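You operate a simulated robot arm through the tools that you are given. There is no shell and no other tool.

The job below is to be done with a simulated robot arm. You get a single attempt, and the scene is never put back.

## Task
Try the pink sample in both rings, then sort it into the Pass or Hold tray.
Fine: Pass tray if the Go ring goes through and the No-go ring stops, else Hold tray. Both slides end back; the other samples stay.

It is judged by the outcome, as a careful person would: the job done as asked, and still so three seconds after it is handed in. It fails if anything else is knocked over, pushed out of place, dropped, spilled or broken.

## Robot
A 7-joint arm with a two-finger parallel gripper, fixed in place. Base frame: the origin is on the floor under the middle of its stand, x ahead of it, y to its left, z up; the work surface is at about z = 862. Readings come in mm, rad, newtons and seconds.
With the tool pointing down near the work surface it reaches from about 400 to 900 mm from the base axis. Its first joint turns from -2.496 to 2.496 rad. Payload 3 kg.
Tool frame: the origin (TCP) lies between the finger pads and is the grasp point; the fingertips stand 30 mm ahead of it; z points along the fingers, y is the line along which they close. Largest opening 94 mm; finger width 28, thickness 10; the body of the gripper, 50 by 96 mm, starts 55 mm behind the TCP.
Orientation is told as [roll, pitch, yaw] about the base's x, y, z axes, in that order, counted from this pose: with the fingers straight down and closing along the base's y, the tool's x points along the base's -x, its y along +y and its z along -z.

## Interface
- The arm moves only by the tool jog_arm. Its argument "increments" is a list of rows, each a list of 3 entries, a list of its own where there are three numbers: the shift along the tool's x, y, z in units of 50 mm (1.0 is 50 mm), then the turn, a rotation vector about the tool's x, y, z in units of 6 degrees (1.0 is 6 degrees), then the finger opening in cm, from 0 to 9.4. In form: [[[tx, ty, tz], [rx, ry, rz], fingers], ...]. A call has 1 to 20 rows; each row shifts and turns the commanded pose from where the row before left it, along the tool's axes as they then stand. A call with a number of a shift or a turn outside -1 to 1 is refused whole. Rows are played at 5 a second. More than 50 mm and 0.15 rad between two rows, or a gripper value outside its range, and nothing of the call is played. Where a pose cannot be reached the arm comes as near as it can. A force on the tool above 80 N (or 10 N above the force at the start of the call, whichever is more), or a blocked arm, ends the call early, and 0.2 s more pass. The fingers move at their own pace (about 72 mm/s each) and stop on an object; they squeeze with about 35 N. The grip force told is the motor's: it shows also when the fingers shut on nothing. Time passes only in rows, and 0.2 s behind the last, so rows that do not move let the fingers close. The reply holds the time, the measured pose of the TCP, the force on the tool along the base axes, the opening and the grip force, in the units named above and with some noise, with the torque about the TCP (base axes, N m) and any sound that the robot's microphone picked up.
- Cameras (640 x 400 px; columns grow to the right, rows downward): "scene" is fixed at [51.4, 501, 1627.2]; the picture's right is [-0.51, -0.86, 0.00], its down [-0.50, 0.30, -0.81] and it looks along [0.70, -0.41, -0.59] (base axes); focal length 324 px, centre (320, 200). "wrist" rides on the gripper at [76, 14, -103] in the tool frame; the picture's right is [-0.18, 0.98, 0.00], its down [-0.75, -0.14, -0.64] and it looks along [-0.63, -0.12, 0.77] (tool axes); focal length 243 px, centre (320, 200). There is no depth. A picture from a camera that has moved, and an enlarged one, comes with that camera's place and axes in the base frame and with its lens.
- snapshot(camera): a new picture of that camera. It takes no simulated time.
- zoom(camera, box): a new picture of the part [left, top, right, bottom] of that camera's present view, enlarged. It takes no simulated time.
- finish_job(): hands the job in; it is judged then, once.

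Nothing tells you positions but the pictures and the camera data. Unless the task says otherwise, let go and move clear before handing in.

The tools are called after "Emit:" as name(argument=value, ...) on one line, values as JSON. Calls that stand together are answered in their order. jog_arm: Moves the arm, as the interface text tells. Its arguments: {"type":"object","properties":{"increments":{"type":"array","items":{"type":"array"}}},"required":["increments"]} The other tools are called the same way: snapshot (camera) takes a picture; zoom (camera, box) takes an enlarged picture of a part of a camera's view; finish_job () hands the job in.

At the start:

```text
clock: 0.0
eef_pos: [553.1, 114.3, 1312.3]
tool_rot: [0.0, 0.0, 0.001]
force: [0.5, -0.4, -0.5]
ft_torque: [0.01, 0.0, 0.03]
gripper_width: 94.1
gripper_force: 0.0
```

scene: 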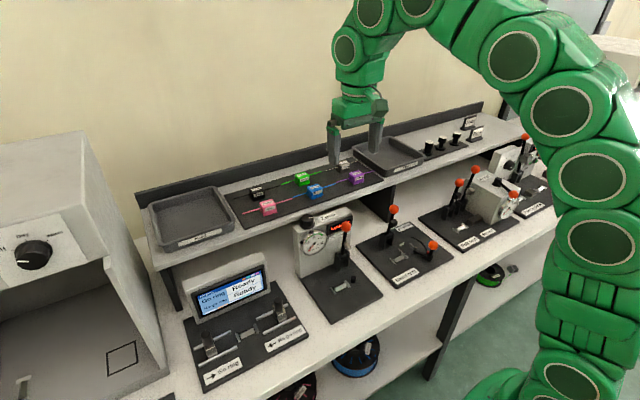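
wrist: 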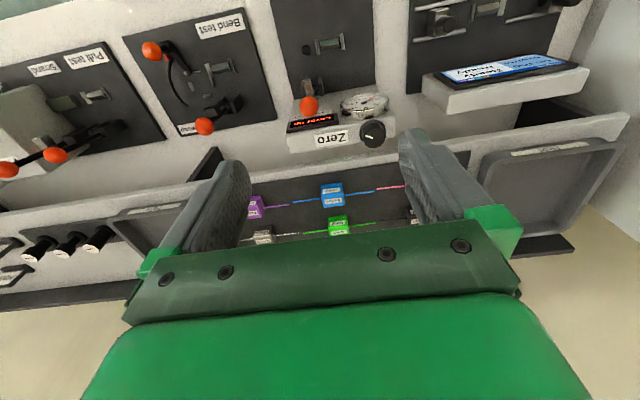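

I see a bench with a shelf carrying sample strands with coloured tags, two trays, and a ring gauge station at the left with "Go ring" and "No-go ring" slides. I'll look closer before moving.

Emit:
zoom(camera="scene", box=[170, 240, 330, 390])

Emit:
zoom(camera="scene", box=[220, 150, 380, 250])

Emit:
zoom(camera="wrist", box=[400, 0, 640, 150])

Emit:
zoom(camera="wrist", box=[220, 150, 440, 260])

Emit:
zoom(camera="scene", box=[120, 120, 500, 270])

```text
2.67 times, centred on (250, 315) of scene
camera zoom: at [51.4, 501.0, 1627.2], right [-0.51, -0.86, 0.0], down [-0.5, 0.3, -0.81], along [0.7, -0.41, -0.59], focal length 864 px, centre (507, -107)
```

zoom: 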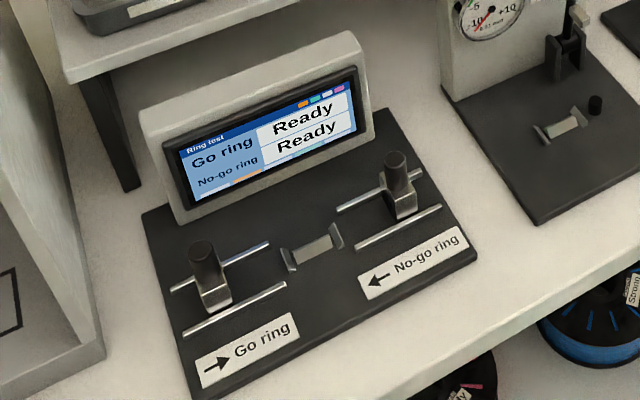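

```text
4.00 times, centred on (300, 200) of scene
camera zoom: at [51.4, 501.0, 1627.2], right [-0.51, -0.86, 0.0], down [-0.5, 0.3, -0.81], along [0.7, -0.41, -0.59], focal length 1296 px, centre (400, 200)
```

zoom: 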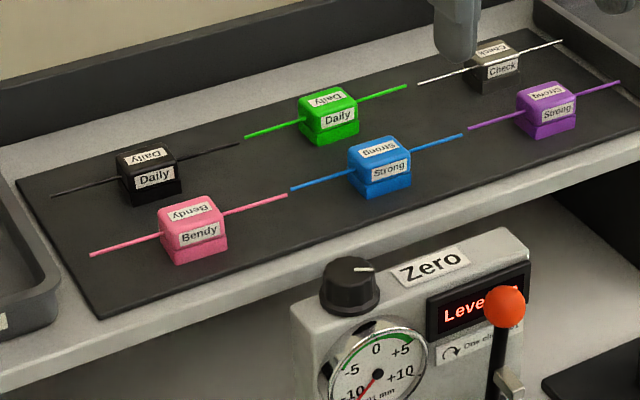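

```text
2.67 times, centred on (520, 75) of wrist
camera zoom: at [478.6, 129.1, 1415.1], right [0.18, 0.98, 0.0], down [0.75, -0.14, 0.64], along [0.63, -0.12, -0.77], focal length 647 px, centre (-213, 533)
```

zoom: 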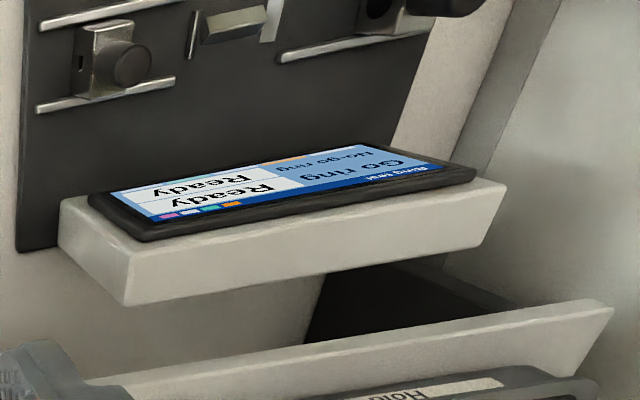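

```text
2.91 times, centred on (330, 205) of wrist
camera zoom: at [478.6, 129.1, 1415.1], right [0.18, 0.98, 0.0], down [0.75, -0.14, 0.64], along [0.63, -0.12, -0.77], focal length 706 px, centre (291, 186)
```

zoom: 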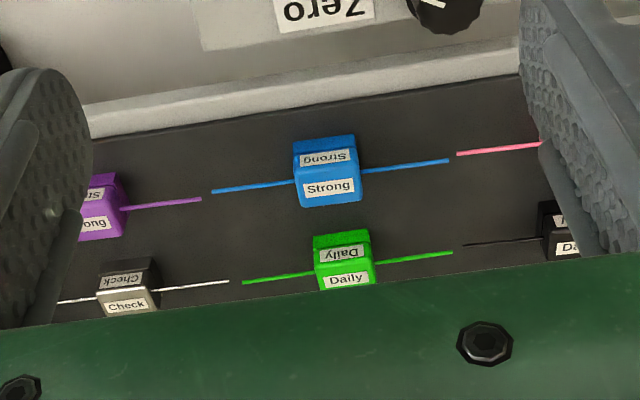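

```text
1.68 times, centred on (310, 195) of scene
camera zoom: at [51.4, 501.0, 1627.2], right [-0.51, -0.86, 0.0], down [-0.5, 0.3, -0.81], along [0.7, -0.41, -0.59], focal length 546 px, centre (337, 208)
```

zoom: 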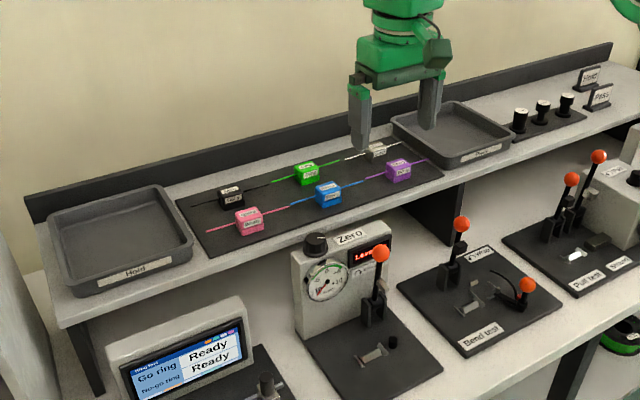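

The ring station sits at about x≈540, y≈425 with the nest in the middle; the Go slide is at y≈515 and the No-go at y≈335. The pink sample is on the shelf near (765, 255, 1060). I'll move above the ring station to look at it more closely with the wrist camera.

Emit:
jog_arm(increments=[[[0.3, 0.9, 0], [0, 0, 0], 9.4], [[0.3, 0.9, 0], [0, 0, 0], 9.4], [[0.3, 0.9, 0], [0, 0, 0], 9.4], [[0.3, 0.9, 0], [0, 0, 0], 9.4], [[0.3, 0.9, 0], [0, 0, 0], 9.4], [[0.3, 0.9, 0], [0, 0, 0], 9.4], [[0.2, 0.6, 0.6], [0, 0, 0], 9.4], [[0, 0, 0.9], [0, 0, 0], 9.4], [[0, 0, 0.9], [0, 0, 0], 9.4], [[0, 0, 0], [0, 0, 0], 9.4]])

Emit:
snapshot(camera="wrist")

Emit:
snapshot(camera="scene")

```text
clock: 2.2
eef_pos: [454.9, 413.3, 1192.5]
tool_rot: [0.0, 0.0, 0.0]
force: [-0.5, 1.1, 0.5]
ft_torque: [-0.01, 0.02, -0.01]
gripper_width: 93.8
gripper_force: 0.1
```

```text
taken
camera wrist: at [379.7, 426.5, 1294.7], right [0.18, 0.98, 0.0], down [0.75, -0.14, 0.64], along [0.63, -0.12, -0.77], focal length 243 px, centre (320, 200)
```

wrist: 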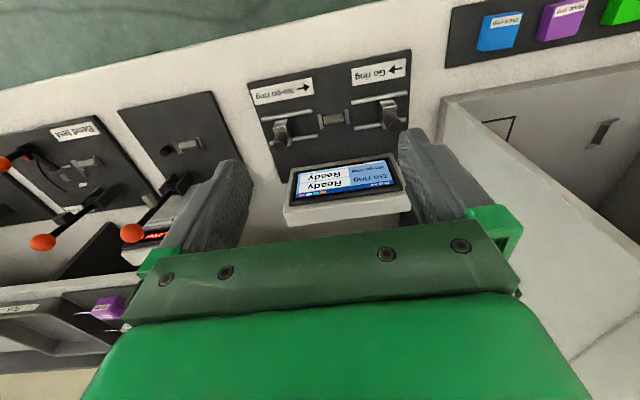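

```text
taken
```

scene: 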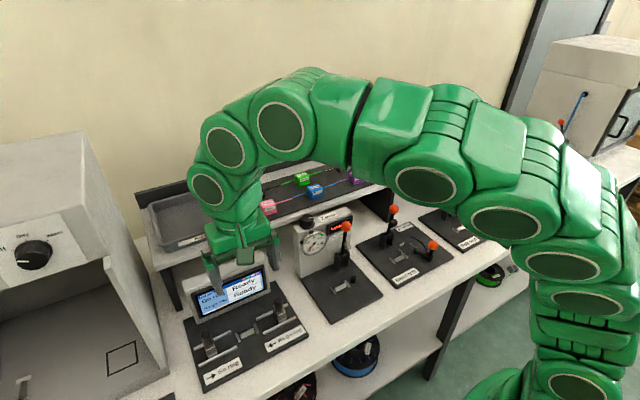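

The ring station is in view now. I'll zoom in on the nest and the slides.

Emit:
zoom(camera="wrist", box=[240, 40, 420, 160])

Emit:
zoom(camera="wrist", box=[260, 80, 420, 150])

Emit:
zoom(camera="scene", box=[180, 290, 310, 390])

```text
3.33 times, centred on (330, 100) of wrist
camera zoom: at [379.7, 426.5, 1294.7], right [0.18, 0.98, 0.0], down [0.75, -0.14, 0.64], along [0.63, -0.12, -0.77], focal length 809 px, centre (287, 533)
```

zoom: 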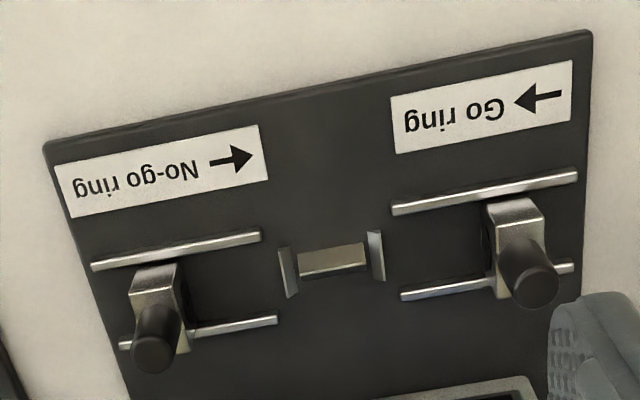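

```text
4.00 times, centred on (340, 115) of wrist
camera zoom: at [379.7, 426.5, 1294.7], right [0.18, 0.98, 0.0], down [0.75, -0.14, 0.64], along [0.63, -0.12, -0.77], focal length 970 px, centre (240, 540)
```

zoom: 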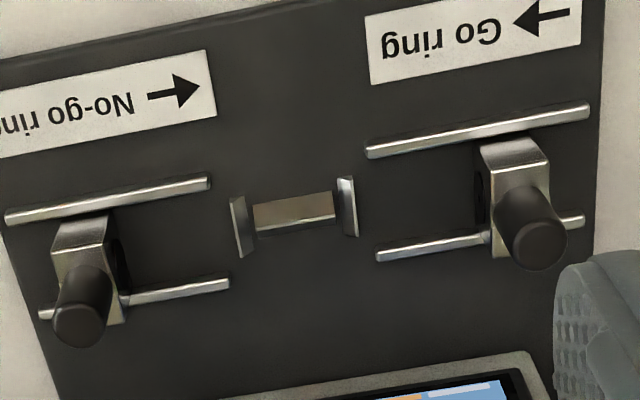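

```text
4.00 times, centred on (245, 340) of scene
camera zoom: at [51.4, 501.0, 1627.2], right [-0.51, -0.86, 0.0], down [-0.5, 0.3, -0.81], along [0.7, -0.41, -0.59], focal length 1296 px, centre (620, -360)
```

zoom: 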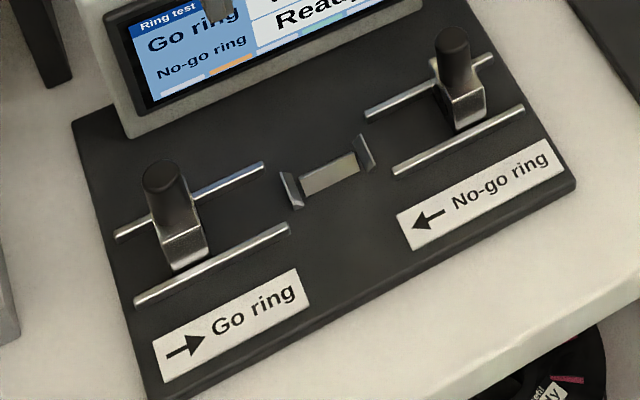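

The nest pad comes out at about (538, 421, 885), the Go knob top at (545, 510, 947) and the No-go knob top at (543, 332, 948). The strand runs along y, so the block has to be gripped along x. I'll yaw the tool 90° and rise a little.

Emit:
jog_arm(increments=[[[0, 0, -0.4], [0, 0, -1], 9.4], [[0, 0, -0.4], [0, 0, -1], 9.4], [[0, 0, -0.4], [0, 0, -1], 9.4], [[0, 0, 0], [0, 0, -1], 9.4], [[0, 0, 0], [0, 0, -1], 9.4], [[0, 0, 0], [0, 0, -1], 9.4], [[0, 0, 0], [0, 0, -1], 9.4], [[0, 0, 0], [0, 0, -1], 9.4], [[0, 0, 0], [0, 0, -1], 9.4], [[0, 0, 0], [0, 0, -1], 9.4], [[0, 0, 0], [0, 0, -1], 9.4], [[0, 0, 0], [0, 0, -1], 9.4], [[0, 0, 0], [0, 0, -1], 9.4], [[0, 0, 0], [0, 0, -1], 9.4], [[0, 0, 0], [0, 0, -1], 9.4], [[0, 0, 0], [0, 0, 0], 9.4]])

Emit:
snapshot(camera="wrist")

Emit:
snapshot(camera="scene")

```text
clock: 5.6
eef_pos: [452.9, 416.2, 1251.4]
tool_rot: [0.0, -0.001, 1.573]
force: [-0.2, 1.4, 0.9]
ft_torque: [0.02, 0.0, -0.01]
gripper_width: 93.8
gripper_force: 0.1
```

```text
taken
camera wrist: at [440.7, 338.7, 1355.0], right [-0.98, 0.18, 0.0], down [0.14, 0.75, 0.64], along [0.12, 0.63, -0.77], focal length 243 px, centre (320, 200)
```

wrist: 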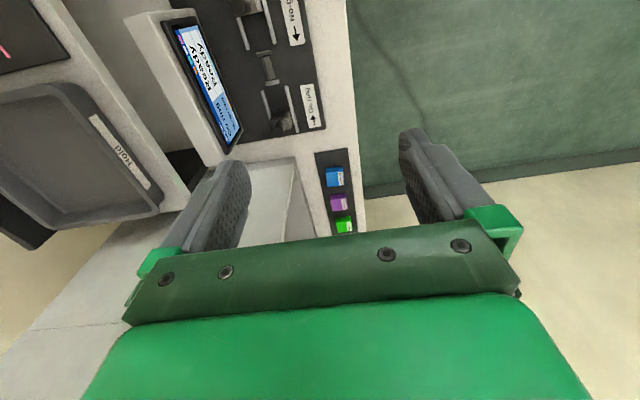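

```text
taken
```

scene: 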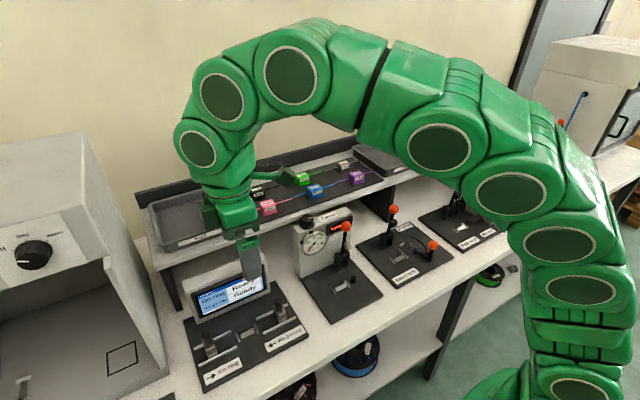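

The yaw worked. I'll now travel over the shelf to look at the pink sample from the side.

Emit:
jog_arm(increments=[[[0.476, -0.614, 0.1], [0, 0, 0], 9.4], [[0.476, -0.614, 0.1], [0, 0, 0], 9.4], [[0.476, -0.614, 0.1], [0, 0, 0], 9.4], [[0.476, -0.614, 0.1], [0, 0, 0], 9.4], [[0.476, -0.614, 0.1], [0, 0, 0], 9.4], [[0.476, -0.614, 0.1], [0, 0, 0], 9.4], [[0.476, -0.614, 0.1], [0, 0, 0], 9.4], [[0.476, -0.614, 0.1], [0, 0, 0], 9.4], [[0.476, -0.614, 0.1], [0, 0, 0], 9.4], [[0.476, -0.614, 0.1], [0, 0, 0], 9.4], [[0, 0, 0], [0, 0, 0], 9.4], [[0, 0, 0], [0, 0, 0], 9.4]])

Emit:
snapshot(camera="wrist")

Emit:
snapshot(camera="scene")

```text
clock: 8.2
eef_pos: [744.0, 190.3, 1199.2]
tool_rot: [0.001, 0.001, 1.572]
force: [0.6, 0.1, 0.3]
ft_torque: [-0.01, 0.01, 0.01]
gripper_width: 93.9
gripper_force: 0.0
out of reach, approached as far as the arm can: row 10
```

```text
taken
camera wrist: at [732.1, 114.3, 1302.0], right [-0.98, 0.18, 0.0], down [0.14, 0.75, 0.64], along [0.12, 0.63, -0.77], focal length 243 px, centre (320, 200)
```

wrist: 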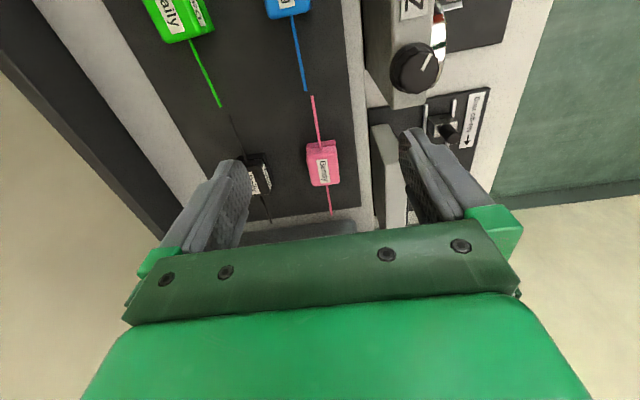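

```text
taken
```

scene: 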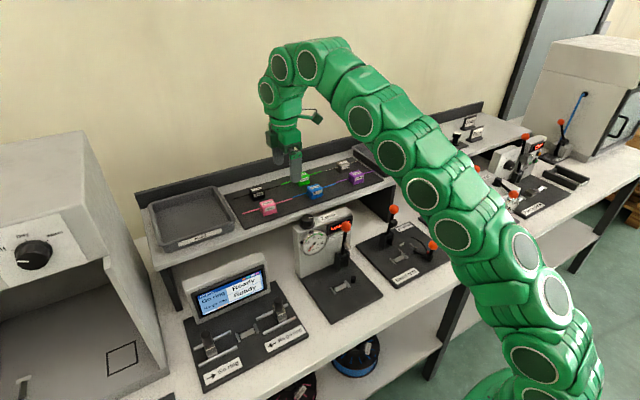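

Reach is short at this height, but lower down it should do. I'll zoom in on the pink sample for a precise position.

Emit:
zoom(camera="wrist", box=[260, 80, 400, 220])

Emit:
zoom(camera="scene", box=[230, 170, 310, 230])

```text
2.86 times, centred on (330, 150) of wrist
camera zoom: at [732.1, 114.3, 1302.0], right [-0.98, 0.18, 0.0], down [0.14, 0.75, 0.64], along [0.12, 0.63, -0.77], focal length 693 px, centre (291, 343)
```

zoom: 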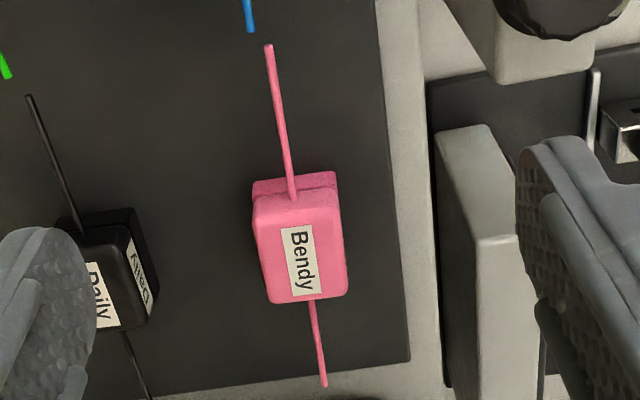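

```text
6.67 times, centred on (270, 200) of scene
camera zoom: at [51.4, 501.0, 1627.2], right [-0.51, -0.86, 0.0], down [-0.5, 0.3, -0.81], along [0.7, -0.41, -0.59], focal length 2159 px, centre (653, 200)
```

zoom: 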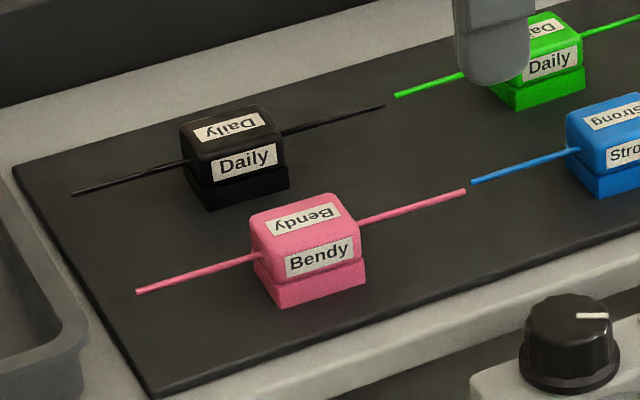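

The pink block is centred near (753, 251), with its bottom near z≈1061, its top near 1090 and its strand at z≈1078 from y≈178 to 325. I'll lower straight down first to get back within reach and check the pose.

Emit:
jog_arm(increments=[[[0, 0, 0.6], [0, 0, 0], 6.0], [[0, 0, 0.6], [0, 0, 0], 6.0], [[0, 0, 0], [0, 0, 0], 6.0], [[0, 0, 0], [0, 0, 0], 6.0]])

```text
clock: 9.2
eef_pos: [744.5, 188.8, 1138.9]
tool_rot: [-0.001, 0.0, 1.57]
force: [0.1, -0.3, 0.5]
ft_torque: [-0.03, -0.05, -0.05]
gripper_width: 60.3
gripper_force: 0.0
```

The commanded pose matches the actual one. Now I'll centre over the pink block at z≈1139 and look.

Emit:
jog_arm(increments=[[[-0.62, -0.085, 0], [0, 0, 0], 6.0], [[-0.62, -0.085, 0], [0, 0, 0], 6.0], [[0, 0, 0], [0, 0, 0], 6.0], [[0, 0, 0], [0, 0, 0], 6.0]])

Emit:
snapshot(camera="wrist")

Emit:
zoom(camera="scene", box=[230, 150, 330, 230])

```text
clock: 10.2
eef_pos: [750.5, 251.4, 1142.9]
tool_rot: [0.0, 0.0, 1.569]
force: [0.1, 0.4, 0.6]
ft_torque: [0.01, 0.02, -0.04]
gripper_width: 59.9
gripper_force: 0.1
```

```text
taken
camera wrist: at [738.3, 174.7, 1245.2], right [-0.98, 0.18, 0.0], down [0.14, 0.75, 0.64], along [0.12, 0.63, -0.77], focal length 243 px, centre (320, 200)
```

wrist: 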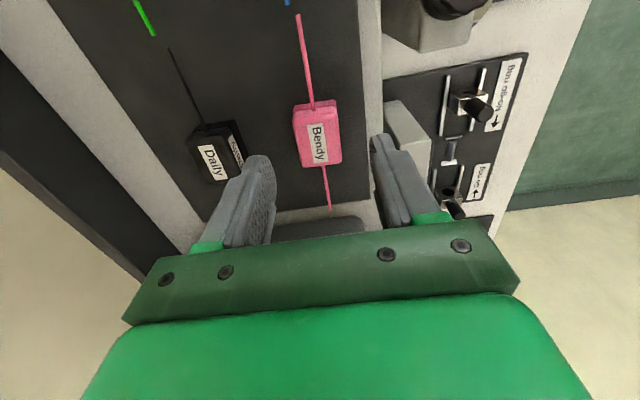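

```text
5.00 times, centred on (280, 190) of scene
camera zoom: at [51.4, 501.0, 1627.2], right [-0.51, -0.86, 0.0], down [-0.5, 0.3, -0.81], along [0.7, -0.41, -0.59], focal length 1619 px, centre (520, 250)
```

zoom: 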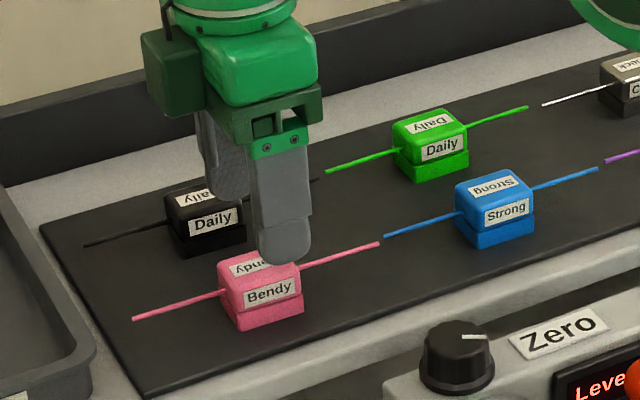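

I'm above the pink block. I'll refine the block's position from this new viewpoint.

Emit:
zoom(camera="wrist", box=[260, 70, 400, 220])

```text
2.67 times, centred on (330, 145) of wrist
camera zoom: at [738.3, 174.7, 1245.2], right [-0.98, 0.18, 0.0], down [0.14, 0.75, 0.64], along [0.12, 0.63, -0.77], focal length 647 px, centre (293, 347)
```

zoom: 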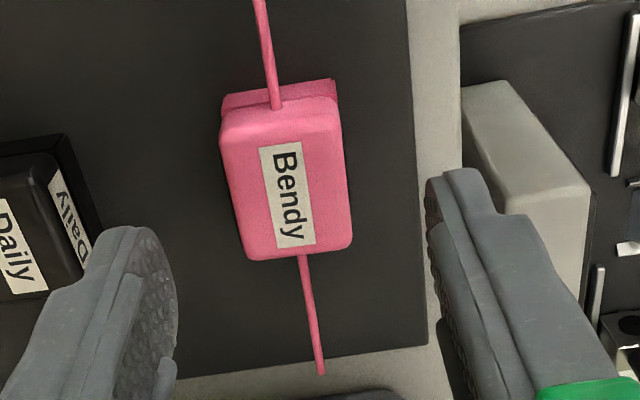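

The block spans x≈739–769 and y≈232–269. I'll centre on it, lower to TCP z≈1097 with the fingertips about 6 mm above the mat, and then close.

Emit:
jog_arm(increments=[[[0.02, -0.076, 0.2], [0, 0, 0], 6.0], [[0, 0, 0.3], [0, 0, 0], 6.0], [[0, 0, 0.3], [0, 0, 0], 6.0], [[0, 0, 0.12], [0, 0, 0], 6.0], [[0, 0, 0], [0, 0, 0], 6.0], [[0, 0, 0], [0, 0, 0], 6.0]])

Emit:
zoom(camera="scene", box=[230, 150, 330, 230])

Emit:
snapshot(camera="wrist")

```text
clock: 11.6
eef_pos: [754.2, 249.1, 1092.9]
tool_rot: [0.001, -0.001, 1.571]
force: [0.2, -0.9, 0.7]
ft_torque: [0.01, -0.02, -0.01]
gripper_width: 59.9
gripper_force: 0.1
```

```text
5.00 times, centred on (280, 190) of scene
camera zoom: at [51.4, 501.0, 1627.2], right [-0.51, -0.86, 0.0], down [-0.5, 0.3, -0.81], along [0.7, -0.41, -0.59], focal length 1619 px, centre (520, 250)
```

zoom: 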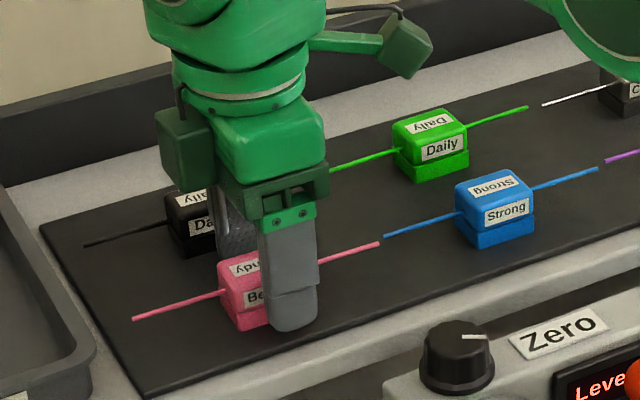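

```text
taken
camera wrist: at [741.7, 172.6, 1196.8], right [-0.98, 0.18, 0.0], down [0.14, 0.75, 0.64], along [0.12, 0.63, -0.77], focal length 243 px, centre (320, 200)
```

wrist: 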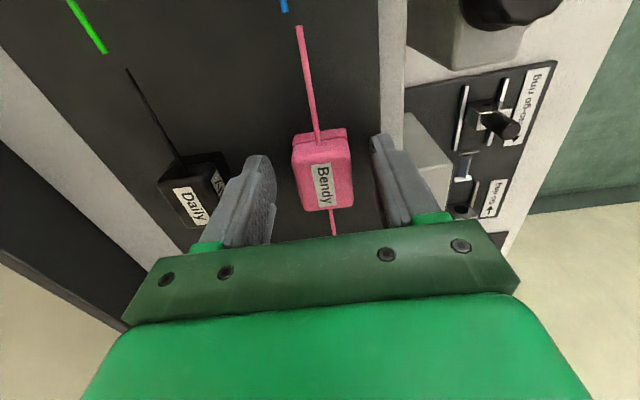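

No contact so far and the fingers straddle the block. I'll re-read the pose with a no-motion row to gauge the noise.

Emit:
jog_arm(increments=[[[0, 0, 0], [0, 0, 0], 6.0]])

Emit:
zoom(camera="wrist", box=[220, 100, 420, 240])

```text
clock: 12.0
eef_pos: [754.9, 248.8, 1093.8]
tool_rot: [0.001, -0.001, 1.571]
force: [-0.1, 0.1, 0.3]
ft_torque: [0.01, -0.01, 0.0]
gripper_width: 60.2
gripper_force: 0.1
```

```text
2.86 times, centred on (320, 170) of wrist
camera zoom: at [741.8, 172.6, 1196.8], right [-0.98, 0.18, 0.0], down [0.14, 0.75, 0.64], along [0.12, 0.63, -0.77], focal length 693 px, centre (320, 286)
```

zoom: 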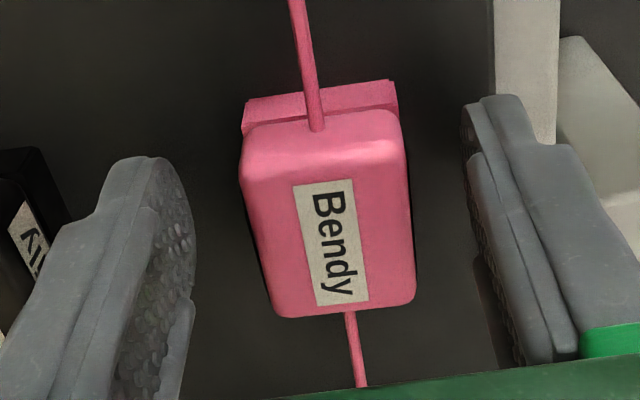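

The block sits nicely between the fingers. I'll raise 3 mm, fine-centre and close.

Emit:
jog_arm(increments=[[[-0.03, 0, -0.06], [0, 0, 0], 6.0], [[0, 0, 0], [0, 0, 0], 2.0], [[0, 0, 0], [0, 0, 0], 2.0], [[0, 0, 0], [0, 0, 0], 2.0], [[0, 0, 0], [0, 0, 0], 2.0]])

Emit:
zoom(camera="wrist", box=[220, 100, 420, 240])

Emit:
zoom(camera="scene", box=[230, 150, 330, 230])

```text
clock: 13.2
eef_pos: [755.1, 250.7, 1097.2]
tool_rot: [0.001, -0.001, 1.57]
force: [0.0, 0.5, 0.7]
ft_torque: [-0.01, 0.01, 0.01]
gripper_width: 30.8
gripper_force: 34.9
```

```text
2.86 times, centred on (320, 170) of wrist
camera zoom: at [742.1, 174.3, 1200.1], right [-0.98, 0.18, 0.0], down [0.14, 0.75, 0.64], along [0.12, 0.63, -0.77], focal length 693 px, centre (320, 286)
```

zoom: 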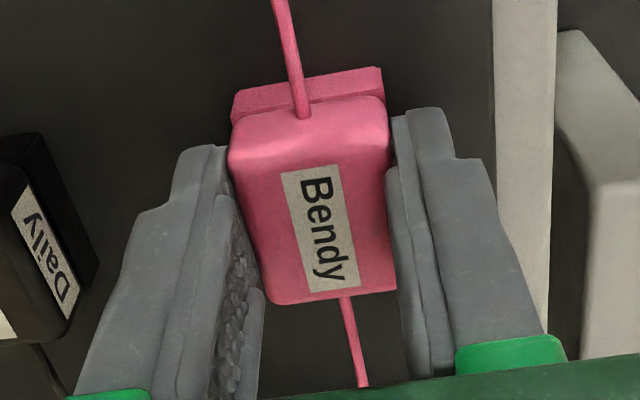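

```text
5.00 times, centred on (280, 190) of scene
camera zoom: at [51.4, 501.0, 1627.2], right [-0.51, -0.86, 0.0], down [-0.5, 0.3, -0.81], along [0.7, -0.41, -0.59], focal length 1619 px, centre (520, 250)
```

zoom: 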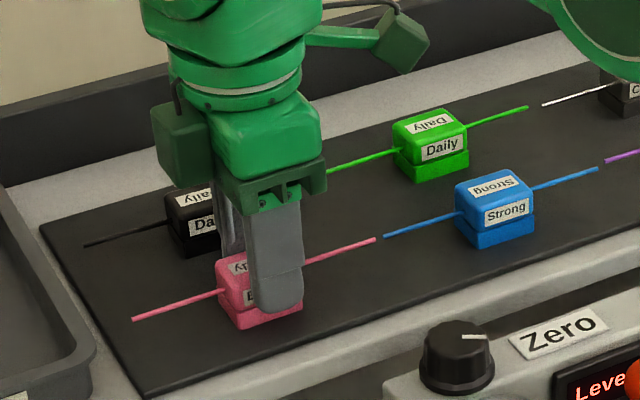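

The sample is gripped firmly at 30.8 mm and 35 N. I'll lift it, draw it back off the shelf, and pause in view of the nest.

Emit:
jog_arm(increments=[[[0, 0, -0.2], [0, 0, 0], 2.0], [[0, 0, -0.3], [0, 0, 0], 2.0], [[0, 0.1, -0.4], [0, 0, 0], 2.0], [[0, 0.4, -0.2], [0, 0, 0], 2.0], [[0, 0.6, -0.1], [0, 0, 0], 2.0], [[0, 0.7, 0], [0, 0, 0], 2.0], [[0, 0.6, 0], [0, 0, 0], 2.0], [[-0.3, 0.3, 0], [0, 0, 0], 2.0], [[-0.6, 0, 0], [0, 0, 0], 2.0], [[-0.6, 0, 0], [0, 0, 0], 2.0], [[-0.6, 0, 0.2], [0, 0, 0], 2.0], [[-0.5, 0, 0.4], [0, 0, 0], 2.0], [[0, 0, 0], [0, 0, 0], 2.0], [[0, 0, 0], [0, 0, 0], 2.0]])

Emit:
snapshot(camera="wrist")

Emit:
snapshot(camera="scene")

```text
clock: 16.2
eef_pos: [620.9, 381.5, 1125.1]
tool_rot: [0.002, 0.0, 1.571]
force: [0.5, -0.7, -1.1]
ft_torque: [-0.03, 0.01, -0.01]
gripper_width: 30.9
gripper_force: 34.7
```

```text
taken
camera wrist: at [607.6, 304.9, 1228.5], right [-0.98, 0.18, 0.0], down [0.14, 0.75, 0.64], along [0.12, 0.63, -0.77], focal length 243 px, centre (320, 200)
```

wrist: 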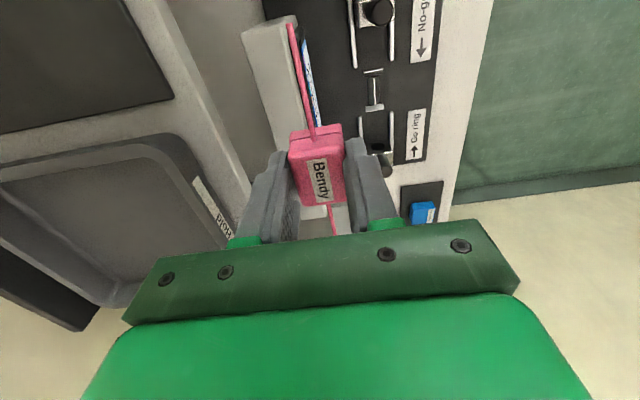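

```text
taken
```

scene: 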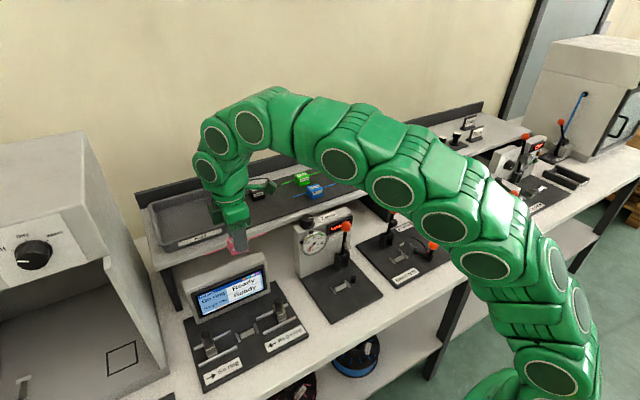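

Emit:
zoom(camera="wrist", box=[330, 0, 450, 180])

Emit:
zoom(camera="wrist", box=[350, 55, 410, 120])

Emit:
zoom(camera="scene", box=[225, 300, 305, 360])

Emit:
zoom(camera="wrist", box=[260, 110, 400, 240])

```text
2.22 times, centred on (390, 90) of wrist
camera zoom: at [607.6, 304.9, 1228.5], right [-0.98, 0.18, 0.0], down [0.14, 0.75, 0.64], along [0.12, 0.63, -0.77], focal length 539 px, centre (164, 444)
```

zoom: 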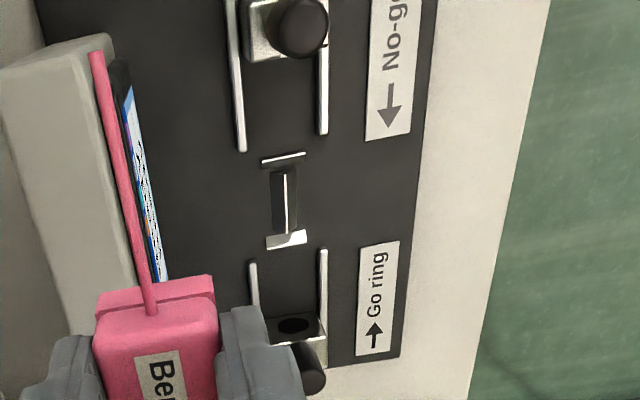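

```text
6.15 times, centred on (380, 88) of wrist
camera zoom: at [607.6, 304.9, 1228.5], right [-0.98, 0.18, 0.0], down [0.14, 0.75, 0.64], along [0.12, 0.63, -0.77], focal length 1493 px, centre (-49, 892)
```

zoom: 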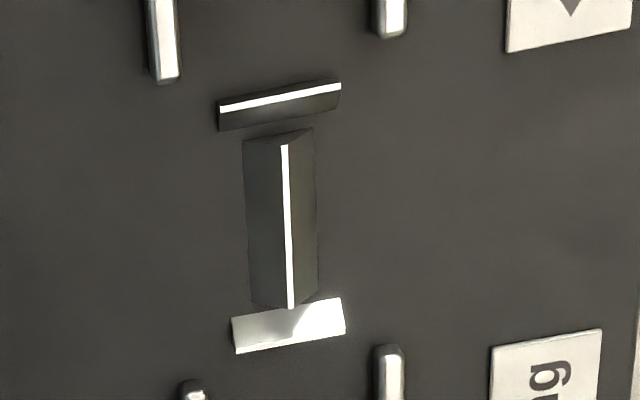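

```text
6.67 times, centred on (265, 330) of scene
camera zoom: at [51.4, 501.0, 1627.2], right [-0.51, -0.86, 0.0], down [-0.5, 0.3, -0.81], along [0.7, -0.41, -0.59], focal length 2159 px, centre (687, -667)
```

zoom: 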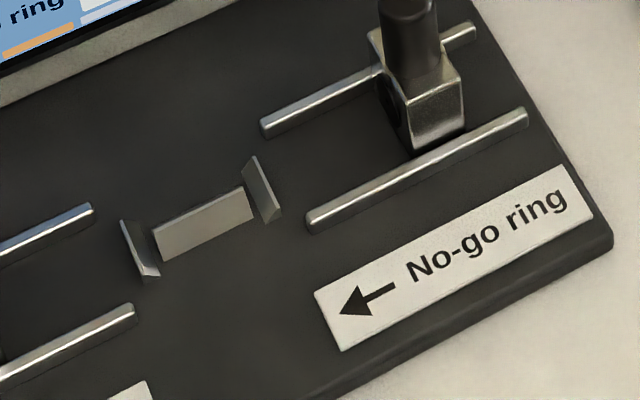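

```text
3.08 times, centred on (330, 175) of wrist
camera zoom: at [607.6, 304.9, 1228.5], right [-0.98, 0.18, 0.0], down [0.14, 0.75, 0.64], along [0.12, 0.63, -0.77], focal length 746 px, centre (289, 277)
```

zoom: 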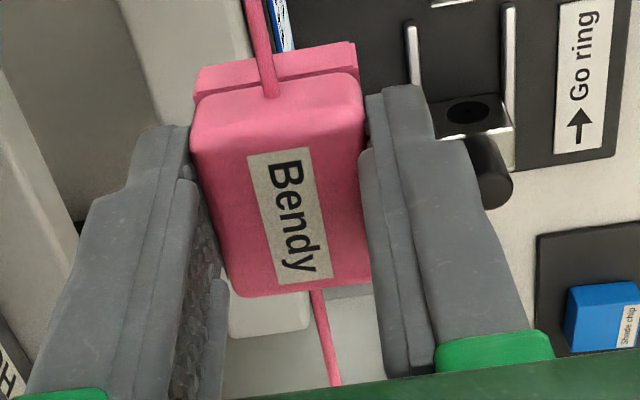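

The nest is a ridge (centre ≈(550.5, 420), top z≈872) between two flared plates, and the ring holes sit at about z≈883. I'll move over the nest and hover with the strand above the slide knobs to check alignment.

Emit:
jog_arm(increments=[[[-0.2, 0.35, 0], [0, 0, 0], 2.0], [[-0.2, 0.35, 0], [0, 0, 0], 2.0], [[-0.2, 0.35, 0], [0, 0, 0], 2.0], [[-0.164, 0.36, 0], [0, 0, 0], 2.0], [[0, 0, 0.5], [0, 0, 0], 2.0], [[0, 0, 0.6], [0, 0, 0], 2.0], [[0, 0, 0.6], [0, 0, 0], 2.0], [[0, 0, 0.6], [0, 0, 0], 2.0], [[0, 0, 0.4], [0, 0, 0], 2.0], [[0, 0, 0], [0, 0, 0], 2.0], [[0, 0, 0], [0, 0, 0], 2.0]])

Emit:
snapshot(camera="wrist")

Emit:
zoom(camera="scene", box=[180, 250, 320, 370])

```text
clock: 18.6
eef_pos: [546.6, 419.4, 989.8]
tool_rot: [-0.001, 0.002, 1.571]
force: [0.4, -0.3, -0.9]
ft_torque: [0.02, -0.02, 0.03]
gripper_width: 31.1
gripper_force: 35.2
```

```text
taken
camera wrist: at [534.8, 343.3, 1092.5], right [-0.98, 0.18, 0.0], down [0.14, 0.75, 0.64], along [0.12, 0.63, -0.77], focal length 243 px, centre (320, 200)
```

wrist: 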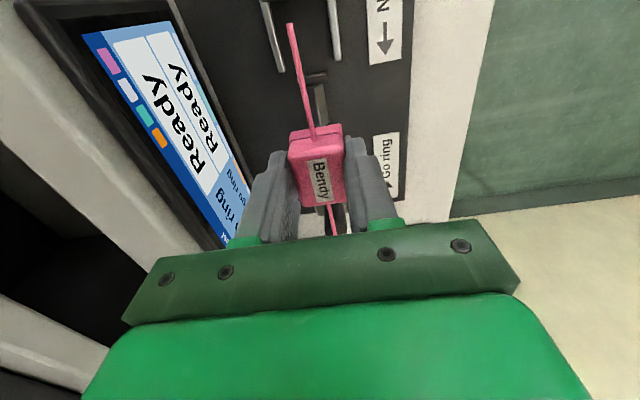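

```text
3.33 times, centred on (250, 310) of scene
camera zoom: at [51.4, 501.0, 1627.2], right [-0.51, -0.86, 0.0], down [-0.5, 0.3, -0.81], along [0.7, -0.41, -0.59], focal length 1080 px, centre (553, -167)
```

zoom: 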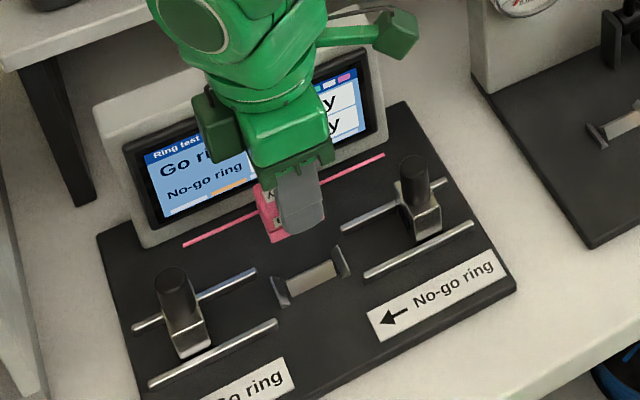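

Hovering. I'll zoom in on both views to check x and y alignment.

Emit:
zoom(camera="wrist", box=[260, 0, 400, 140])

Emit:
zoom(camera="scene", box=[210, 280, 310, 360])

```text
2.86 times, centred on (330, 70) of wrist
camera zoom: at [534.8, 343.3, 1092.5], right [-0.98, 0.18, 0.0], down [0.14, 0.75, 0.64], along [0.12, 0.63, -0.77], focal length 693 px, centre (291, 571)
```

zoom: 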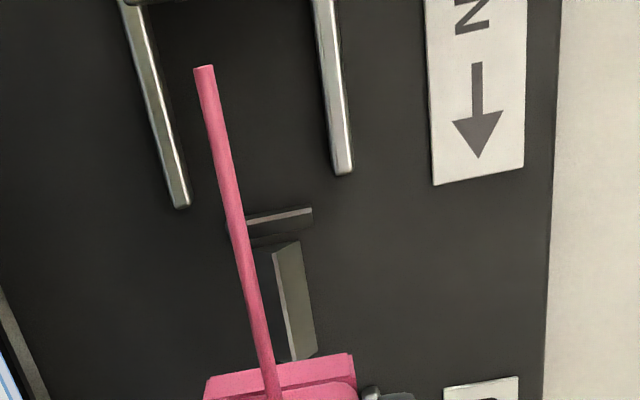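

```text
5.00 times, centred on (260, 320) of scene
camera zoom: at [51.4, 501.0, 1627.2], right [-0.51, -0.86, 0.0], down [-0.5, 0.3, -0.81], along [0.7, -0.41, -0.59], focal length 1619 px, centre (620, -400)
```

zoom: 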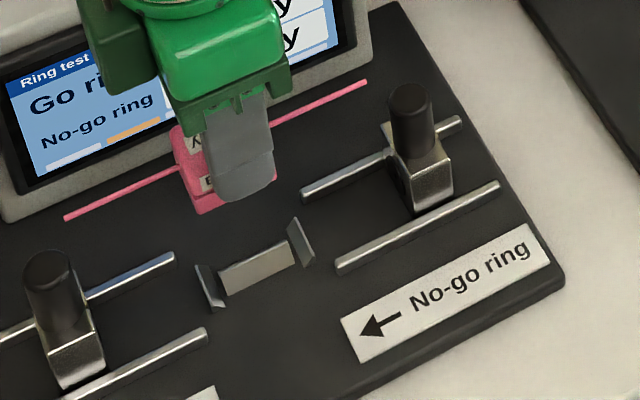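

With refined camera geometry, the nest centre is (551, 420) and the block sits about 2 mm to +y of the TCP. I'll correct by +2 mm in x and −1.7 mm in y, lower to just above the slides, and inspect.

Emit:
jog_arm(increments=[[[0.034, -0.044, 0.2], [0, 0, 0], 2.0], [[0, 0, 0.4], [0, 0, 0], 2.0], [[0, 0, 0.4], [0, 0, 0], 2.0], [[0, 0, 0.18], [0, 0, 0], 2.0], [[0, 0, 0], [0, 0, 0], 2.0], [[0, 0, 0], [0, 0, 0], 2.0]])

Emit:
zoom(camera="wrist", box=[240, 0, 400, 140])

Emit:
zoom(camera="scene", box=[200, 280, 310, 368])

```text
clock: 20.0
eef_pos: [552.2, 419.9, 930.2]
tool_rot: [0.001, 0.0, 1.57]
force: [-0.5, -0.5, -0.2]
ft_torque: [0.0, 0.0, 0.03]
gripper_width: 31.2
gripper_force: 35.0
```

```text
2.86 times, centred on (320, 70) of wrist
camera zoom: at [538.7, 343.6, 1034.0], right [-0.98, 0.18, 0.0], down [0.14, 0.75, 0.64], along [0.12, 0.63, -0.77], focal length 693 px, centre (320, 571)
```

zoom: 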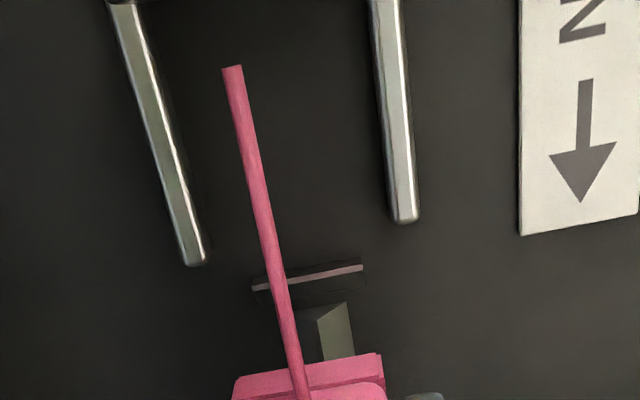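

```text
4.55 times, centred on (255, 324) of scene
camera zoom: at [51.4, 501.0, 1627.2], right [-0.51, -0.86, 0.0], down [-0.5, 0.3, -0.81], along [0.7, -0.41, -0.59], focal length 1472 px, centre (616, -364)
```

zoom: 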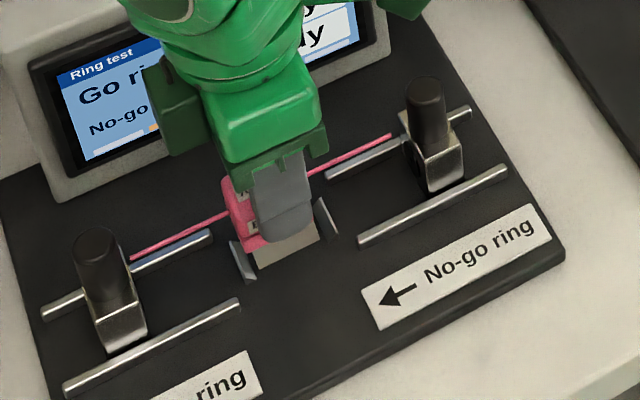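

The flared guides give plenty of capture range. I'll nudge −1.8 mm in x and −2.2 mm in y and lower to TCP z≈911, watching the force.

Emit:
jog_arm(increments=[[[0.044, 0.036, 0.1], [0, 0, 0], 2.0], [[0, 0, 0.15], [0, 0, 0], 2.0], [[0, 0, 0.15], [0, 0, 0], 2.0], [[0, 0, 0], [0, 0, 0], 2.0], [[0, 0, 0], [0, 0, 0], 2.0]])

Emit:
zoom(camera="wrist", box=[240, 0, 400, 140])

Emit:
zoom(camera="scene", box=[200, 280, 310, 368])

```text
clock: 21.2
eef_pos: [549.5, 415.9, 912.2]
tool_rot: [0.0, 0.002, 1.569]
force: [-0.3, -0.1, 0.4]
ft_torque: [0.01, -0.01, -0.02]
gripper_width: 31.0
gripper_force: 34.5
```

```text
2.86 times, centred on (320, 70) of wrist
camera zoom: at [537.0, 339.9, 1015.1], right [-0.98, 0.18, 0.0], down [0.14, 0.75, 0.64], along [0.12, 0.63, -0.77], focal length 693 px, centre (320, 571)
```

zoom: 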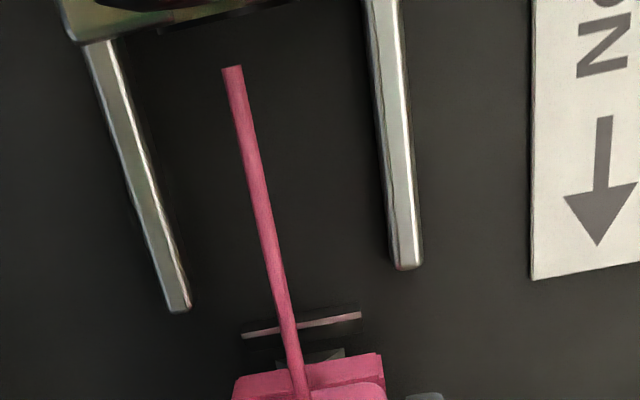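

```text
4.55 times, centred on (255, 324) of scene
camera zoom: at [51.4, 501.0, 1627.2], right [-0.51, -0.86, 0.0], down [-0.5, 0.3, -0.81], along [0.7, -0.41, -0.59], focal length 1472 px, centre (616, -364)
```

zoom: 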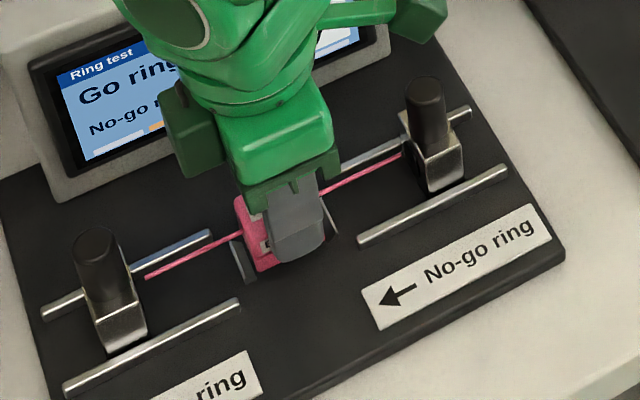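

I overshot slightly in y, to 415.9. I'll correct +1.5 mm and ease down in small steps toward seating.

Emit:
jog_arm(increments=[[[-0.03, 0, 0.04], [0, 0, 0], 2.0], [[0, 0, 0.04], [0, 0, 0], 2.0], [[0, 0, 0], [0, 0, 0], 2.0]])

Emit:
zoom(camera="wrist", box=[240, 0, 400, 140])

Emit:
zoom(camera="scene", box=[220, 300, 300, 364])

```text
clock: 22.0
eef_pos: [552.2, 418.2, 907.1]
tool_rot: [-0.001, 0.0, 1.571]
force: [-0.1, 0.4, -0.2]
ft_torque: [-0.04, 0.01, -0.04]
gripper_width: 31.0
gripper_force: 35.3
```

```text
2.86 times, centred on (320, 70) of wrist
camera zoom: at [537.9, 342.1, 1011.5], right [-0.98, 0.18, 0.0], down [0.14, 0.75, 0.64], along [0.12, 0.63, -0.77], focal length 693 px, centre (320, 571)
```

zoom: 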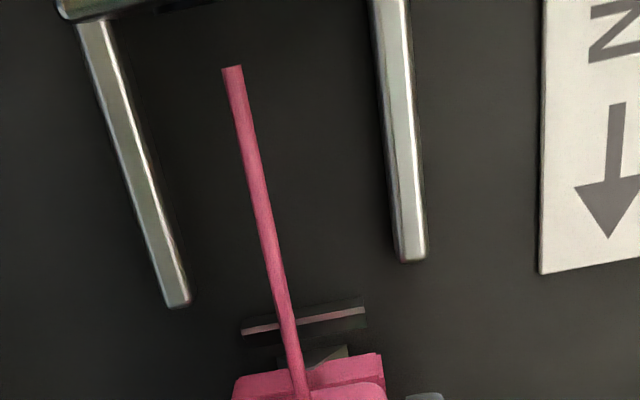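

```text
6.25 times, centred on (260, 332) of scene
camera zoom: at [51.4, 501.0, 1627.2], right [-0.51, -0.86, 0.0], down [-0.5, 0.3, -0.81], along [0.7, -0.41, -0.59], focal length 2024 px, centre (695, -625)
```

zoom: 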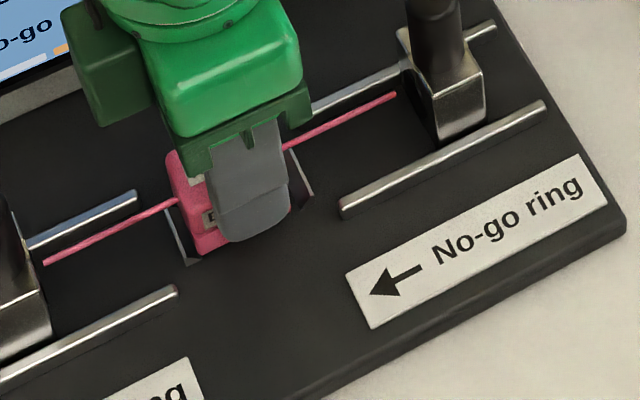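

Position is now (552, 418, 908.5) with still no contact. I'll continue down in about 1.5 mm steps until contact.

Emit:
jog_arm(increments=[[[0, 0.016, 0.03], [0, 0, 0], 2.0], [[0, 0, 0.03], [0, 0, 0], 2.0], [[0, 0, 0], [0, 0, 0], 2.0]])

Emit:
zoom(camera="wrist", box=[240, 0, 400, 140])

```text
clock: 22.8
eef_pos: [549.1, 419.1, 905.9]
tool_rot: [-0.001, 0.0, 1.573]
force: [-0.3, -0.1, -0.9]
ft_torque: [0.01, -0.02, 0.01]
gripper_width: 31.1
gripper_force: 34.7
```

```text
2.86 times, centred on (320, 70) of wrist
camera zoom: at [536.4, 342.5, 1008.3], right [-0.98, 0.18, 0.0], down [0.14, 0.75, 0.64], along [0.12, 0.63, -0.77], focal length 693 px, centre (320, 571)
```

zoom: 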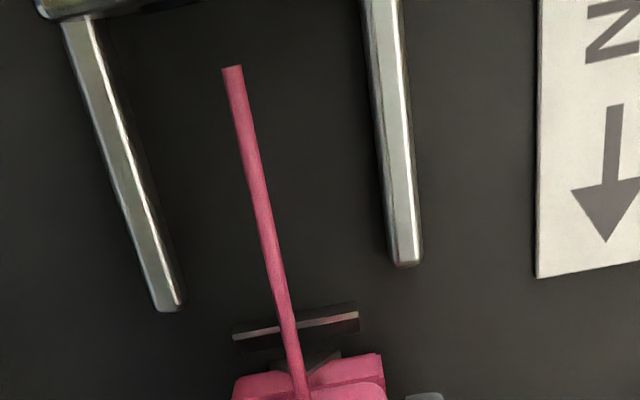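

Still no contact at z≈905. Continuing down slowly.

Emit:
jog_arm(increments=[[[0, 0, 0.03], [0, 0, 0], 2.0], [[0, 0, 0.03], [0, 0, 0], 2.0], [[0, 0, 0], [0, 0, 0], 2.0]])

Emit:
zoom(camera="wrist", box=[260, 80, 380, 180])

Emit:
zoom(camera="scene", box=[220, 300, 300, 364])

```text
clock: 23.6
eef_pos: [550.7, 419.7, 902.5]
tool_rot: [0.0, 0.001, 1.57]
force: [-0.6, -14.5, 25.2]
ft_torque: [-0.22, 0.0, -0.02]
gripper_width: 30.9
gripper_force: 35.5
```

```text
4.00 times, centred on (320, 130) of wrist
camera zoom: at [537.0, 341.8, 1005.9], right [-0.98, 0.18, 0.0], down [0.14, 0.75, 0.64], along [0.12, 0.63, -0.77], focal length 970 px, centre (320, 480)
```

zoom: 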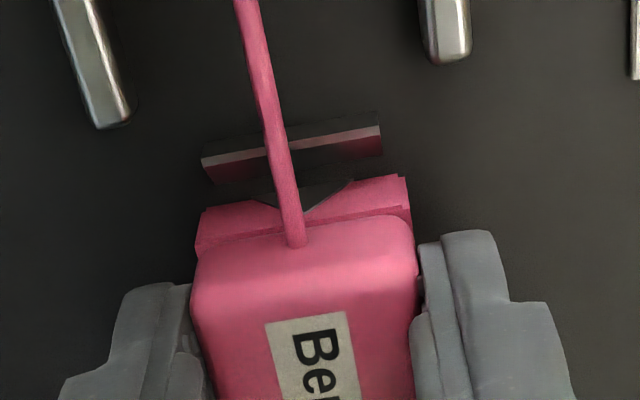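

```text
6.25 times, centred on (260, 332) of scene
camera zoom: at [51.4, 501.0, 1627.2], right [-0.51, -0.86, 0.0], down [-0.5, 0.3, -0.81], along [0.7, -0.41, -0.59], focal length 2024 px, centre (695, -625)
```

zoom: 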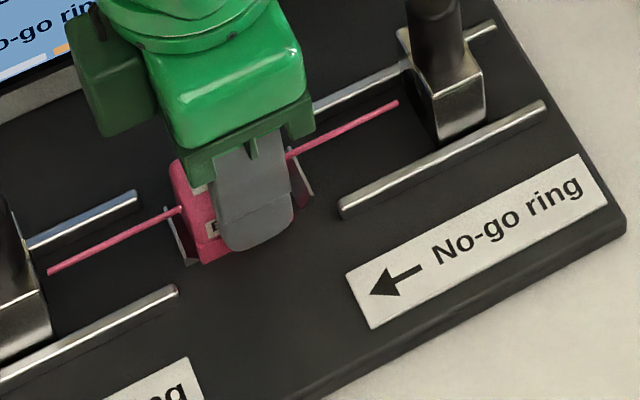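

The V-groove is over the ridge, but the +y guide plate is pushing the block toward −y. I'll shift about 1.5 mm toward −y and read the force.

Emit:
jog_arm(increments=[[[0.015, 0, 0], [0, 0, 0], 2.0], [[0.015, 0, 0], [0, 0, 0], 2.0], [[0, 0, 0], [0, 0, 0], 2.0]])

Emit:
zoom(camera="wrist", box=[260, 80, 380, 180])

```text
clock: 24.4
eef_pos: [550.6, 418.1, 902.9]
tool_rot: [-0.001, -0.001, 1.572]
force: [4.3, 7.5, 25.4]
ft_torque: [0.35, -0.17, -0.01]
gripper_width: 31.0
gripper_force: 34.6
```

```text
4.00 times, centred on (320, 130) of wrist
camera zoom: at [536.1, 340.7, 1005.6], right [-0.98, 0.18, 0.0], down [0.14, 0.75, 0.64], along [0.12, 0.63, -0.77], focal length 970 px, centre (320, 480)
```

zoom: 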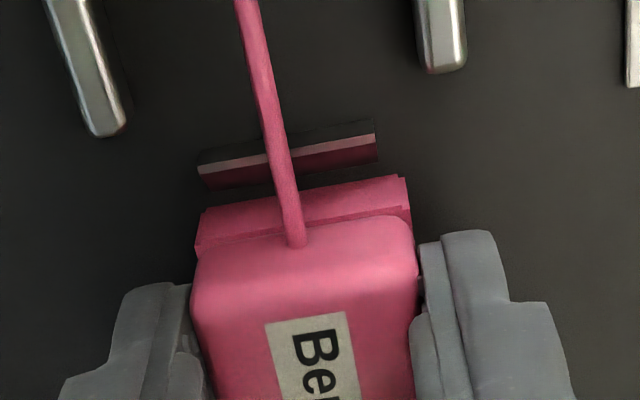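

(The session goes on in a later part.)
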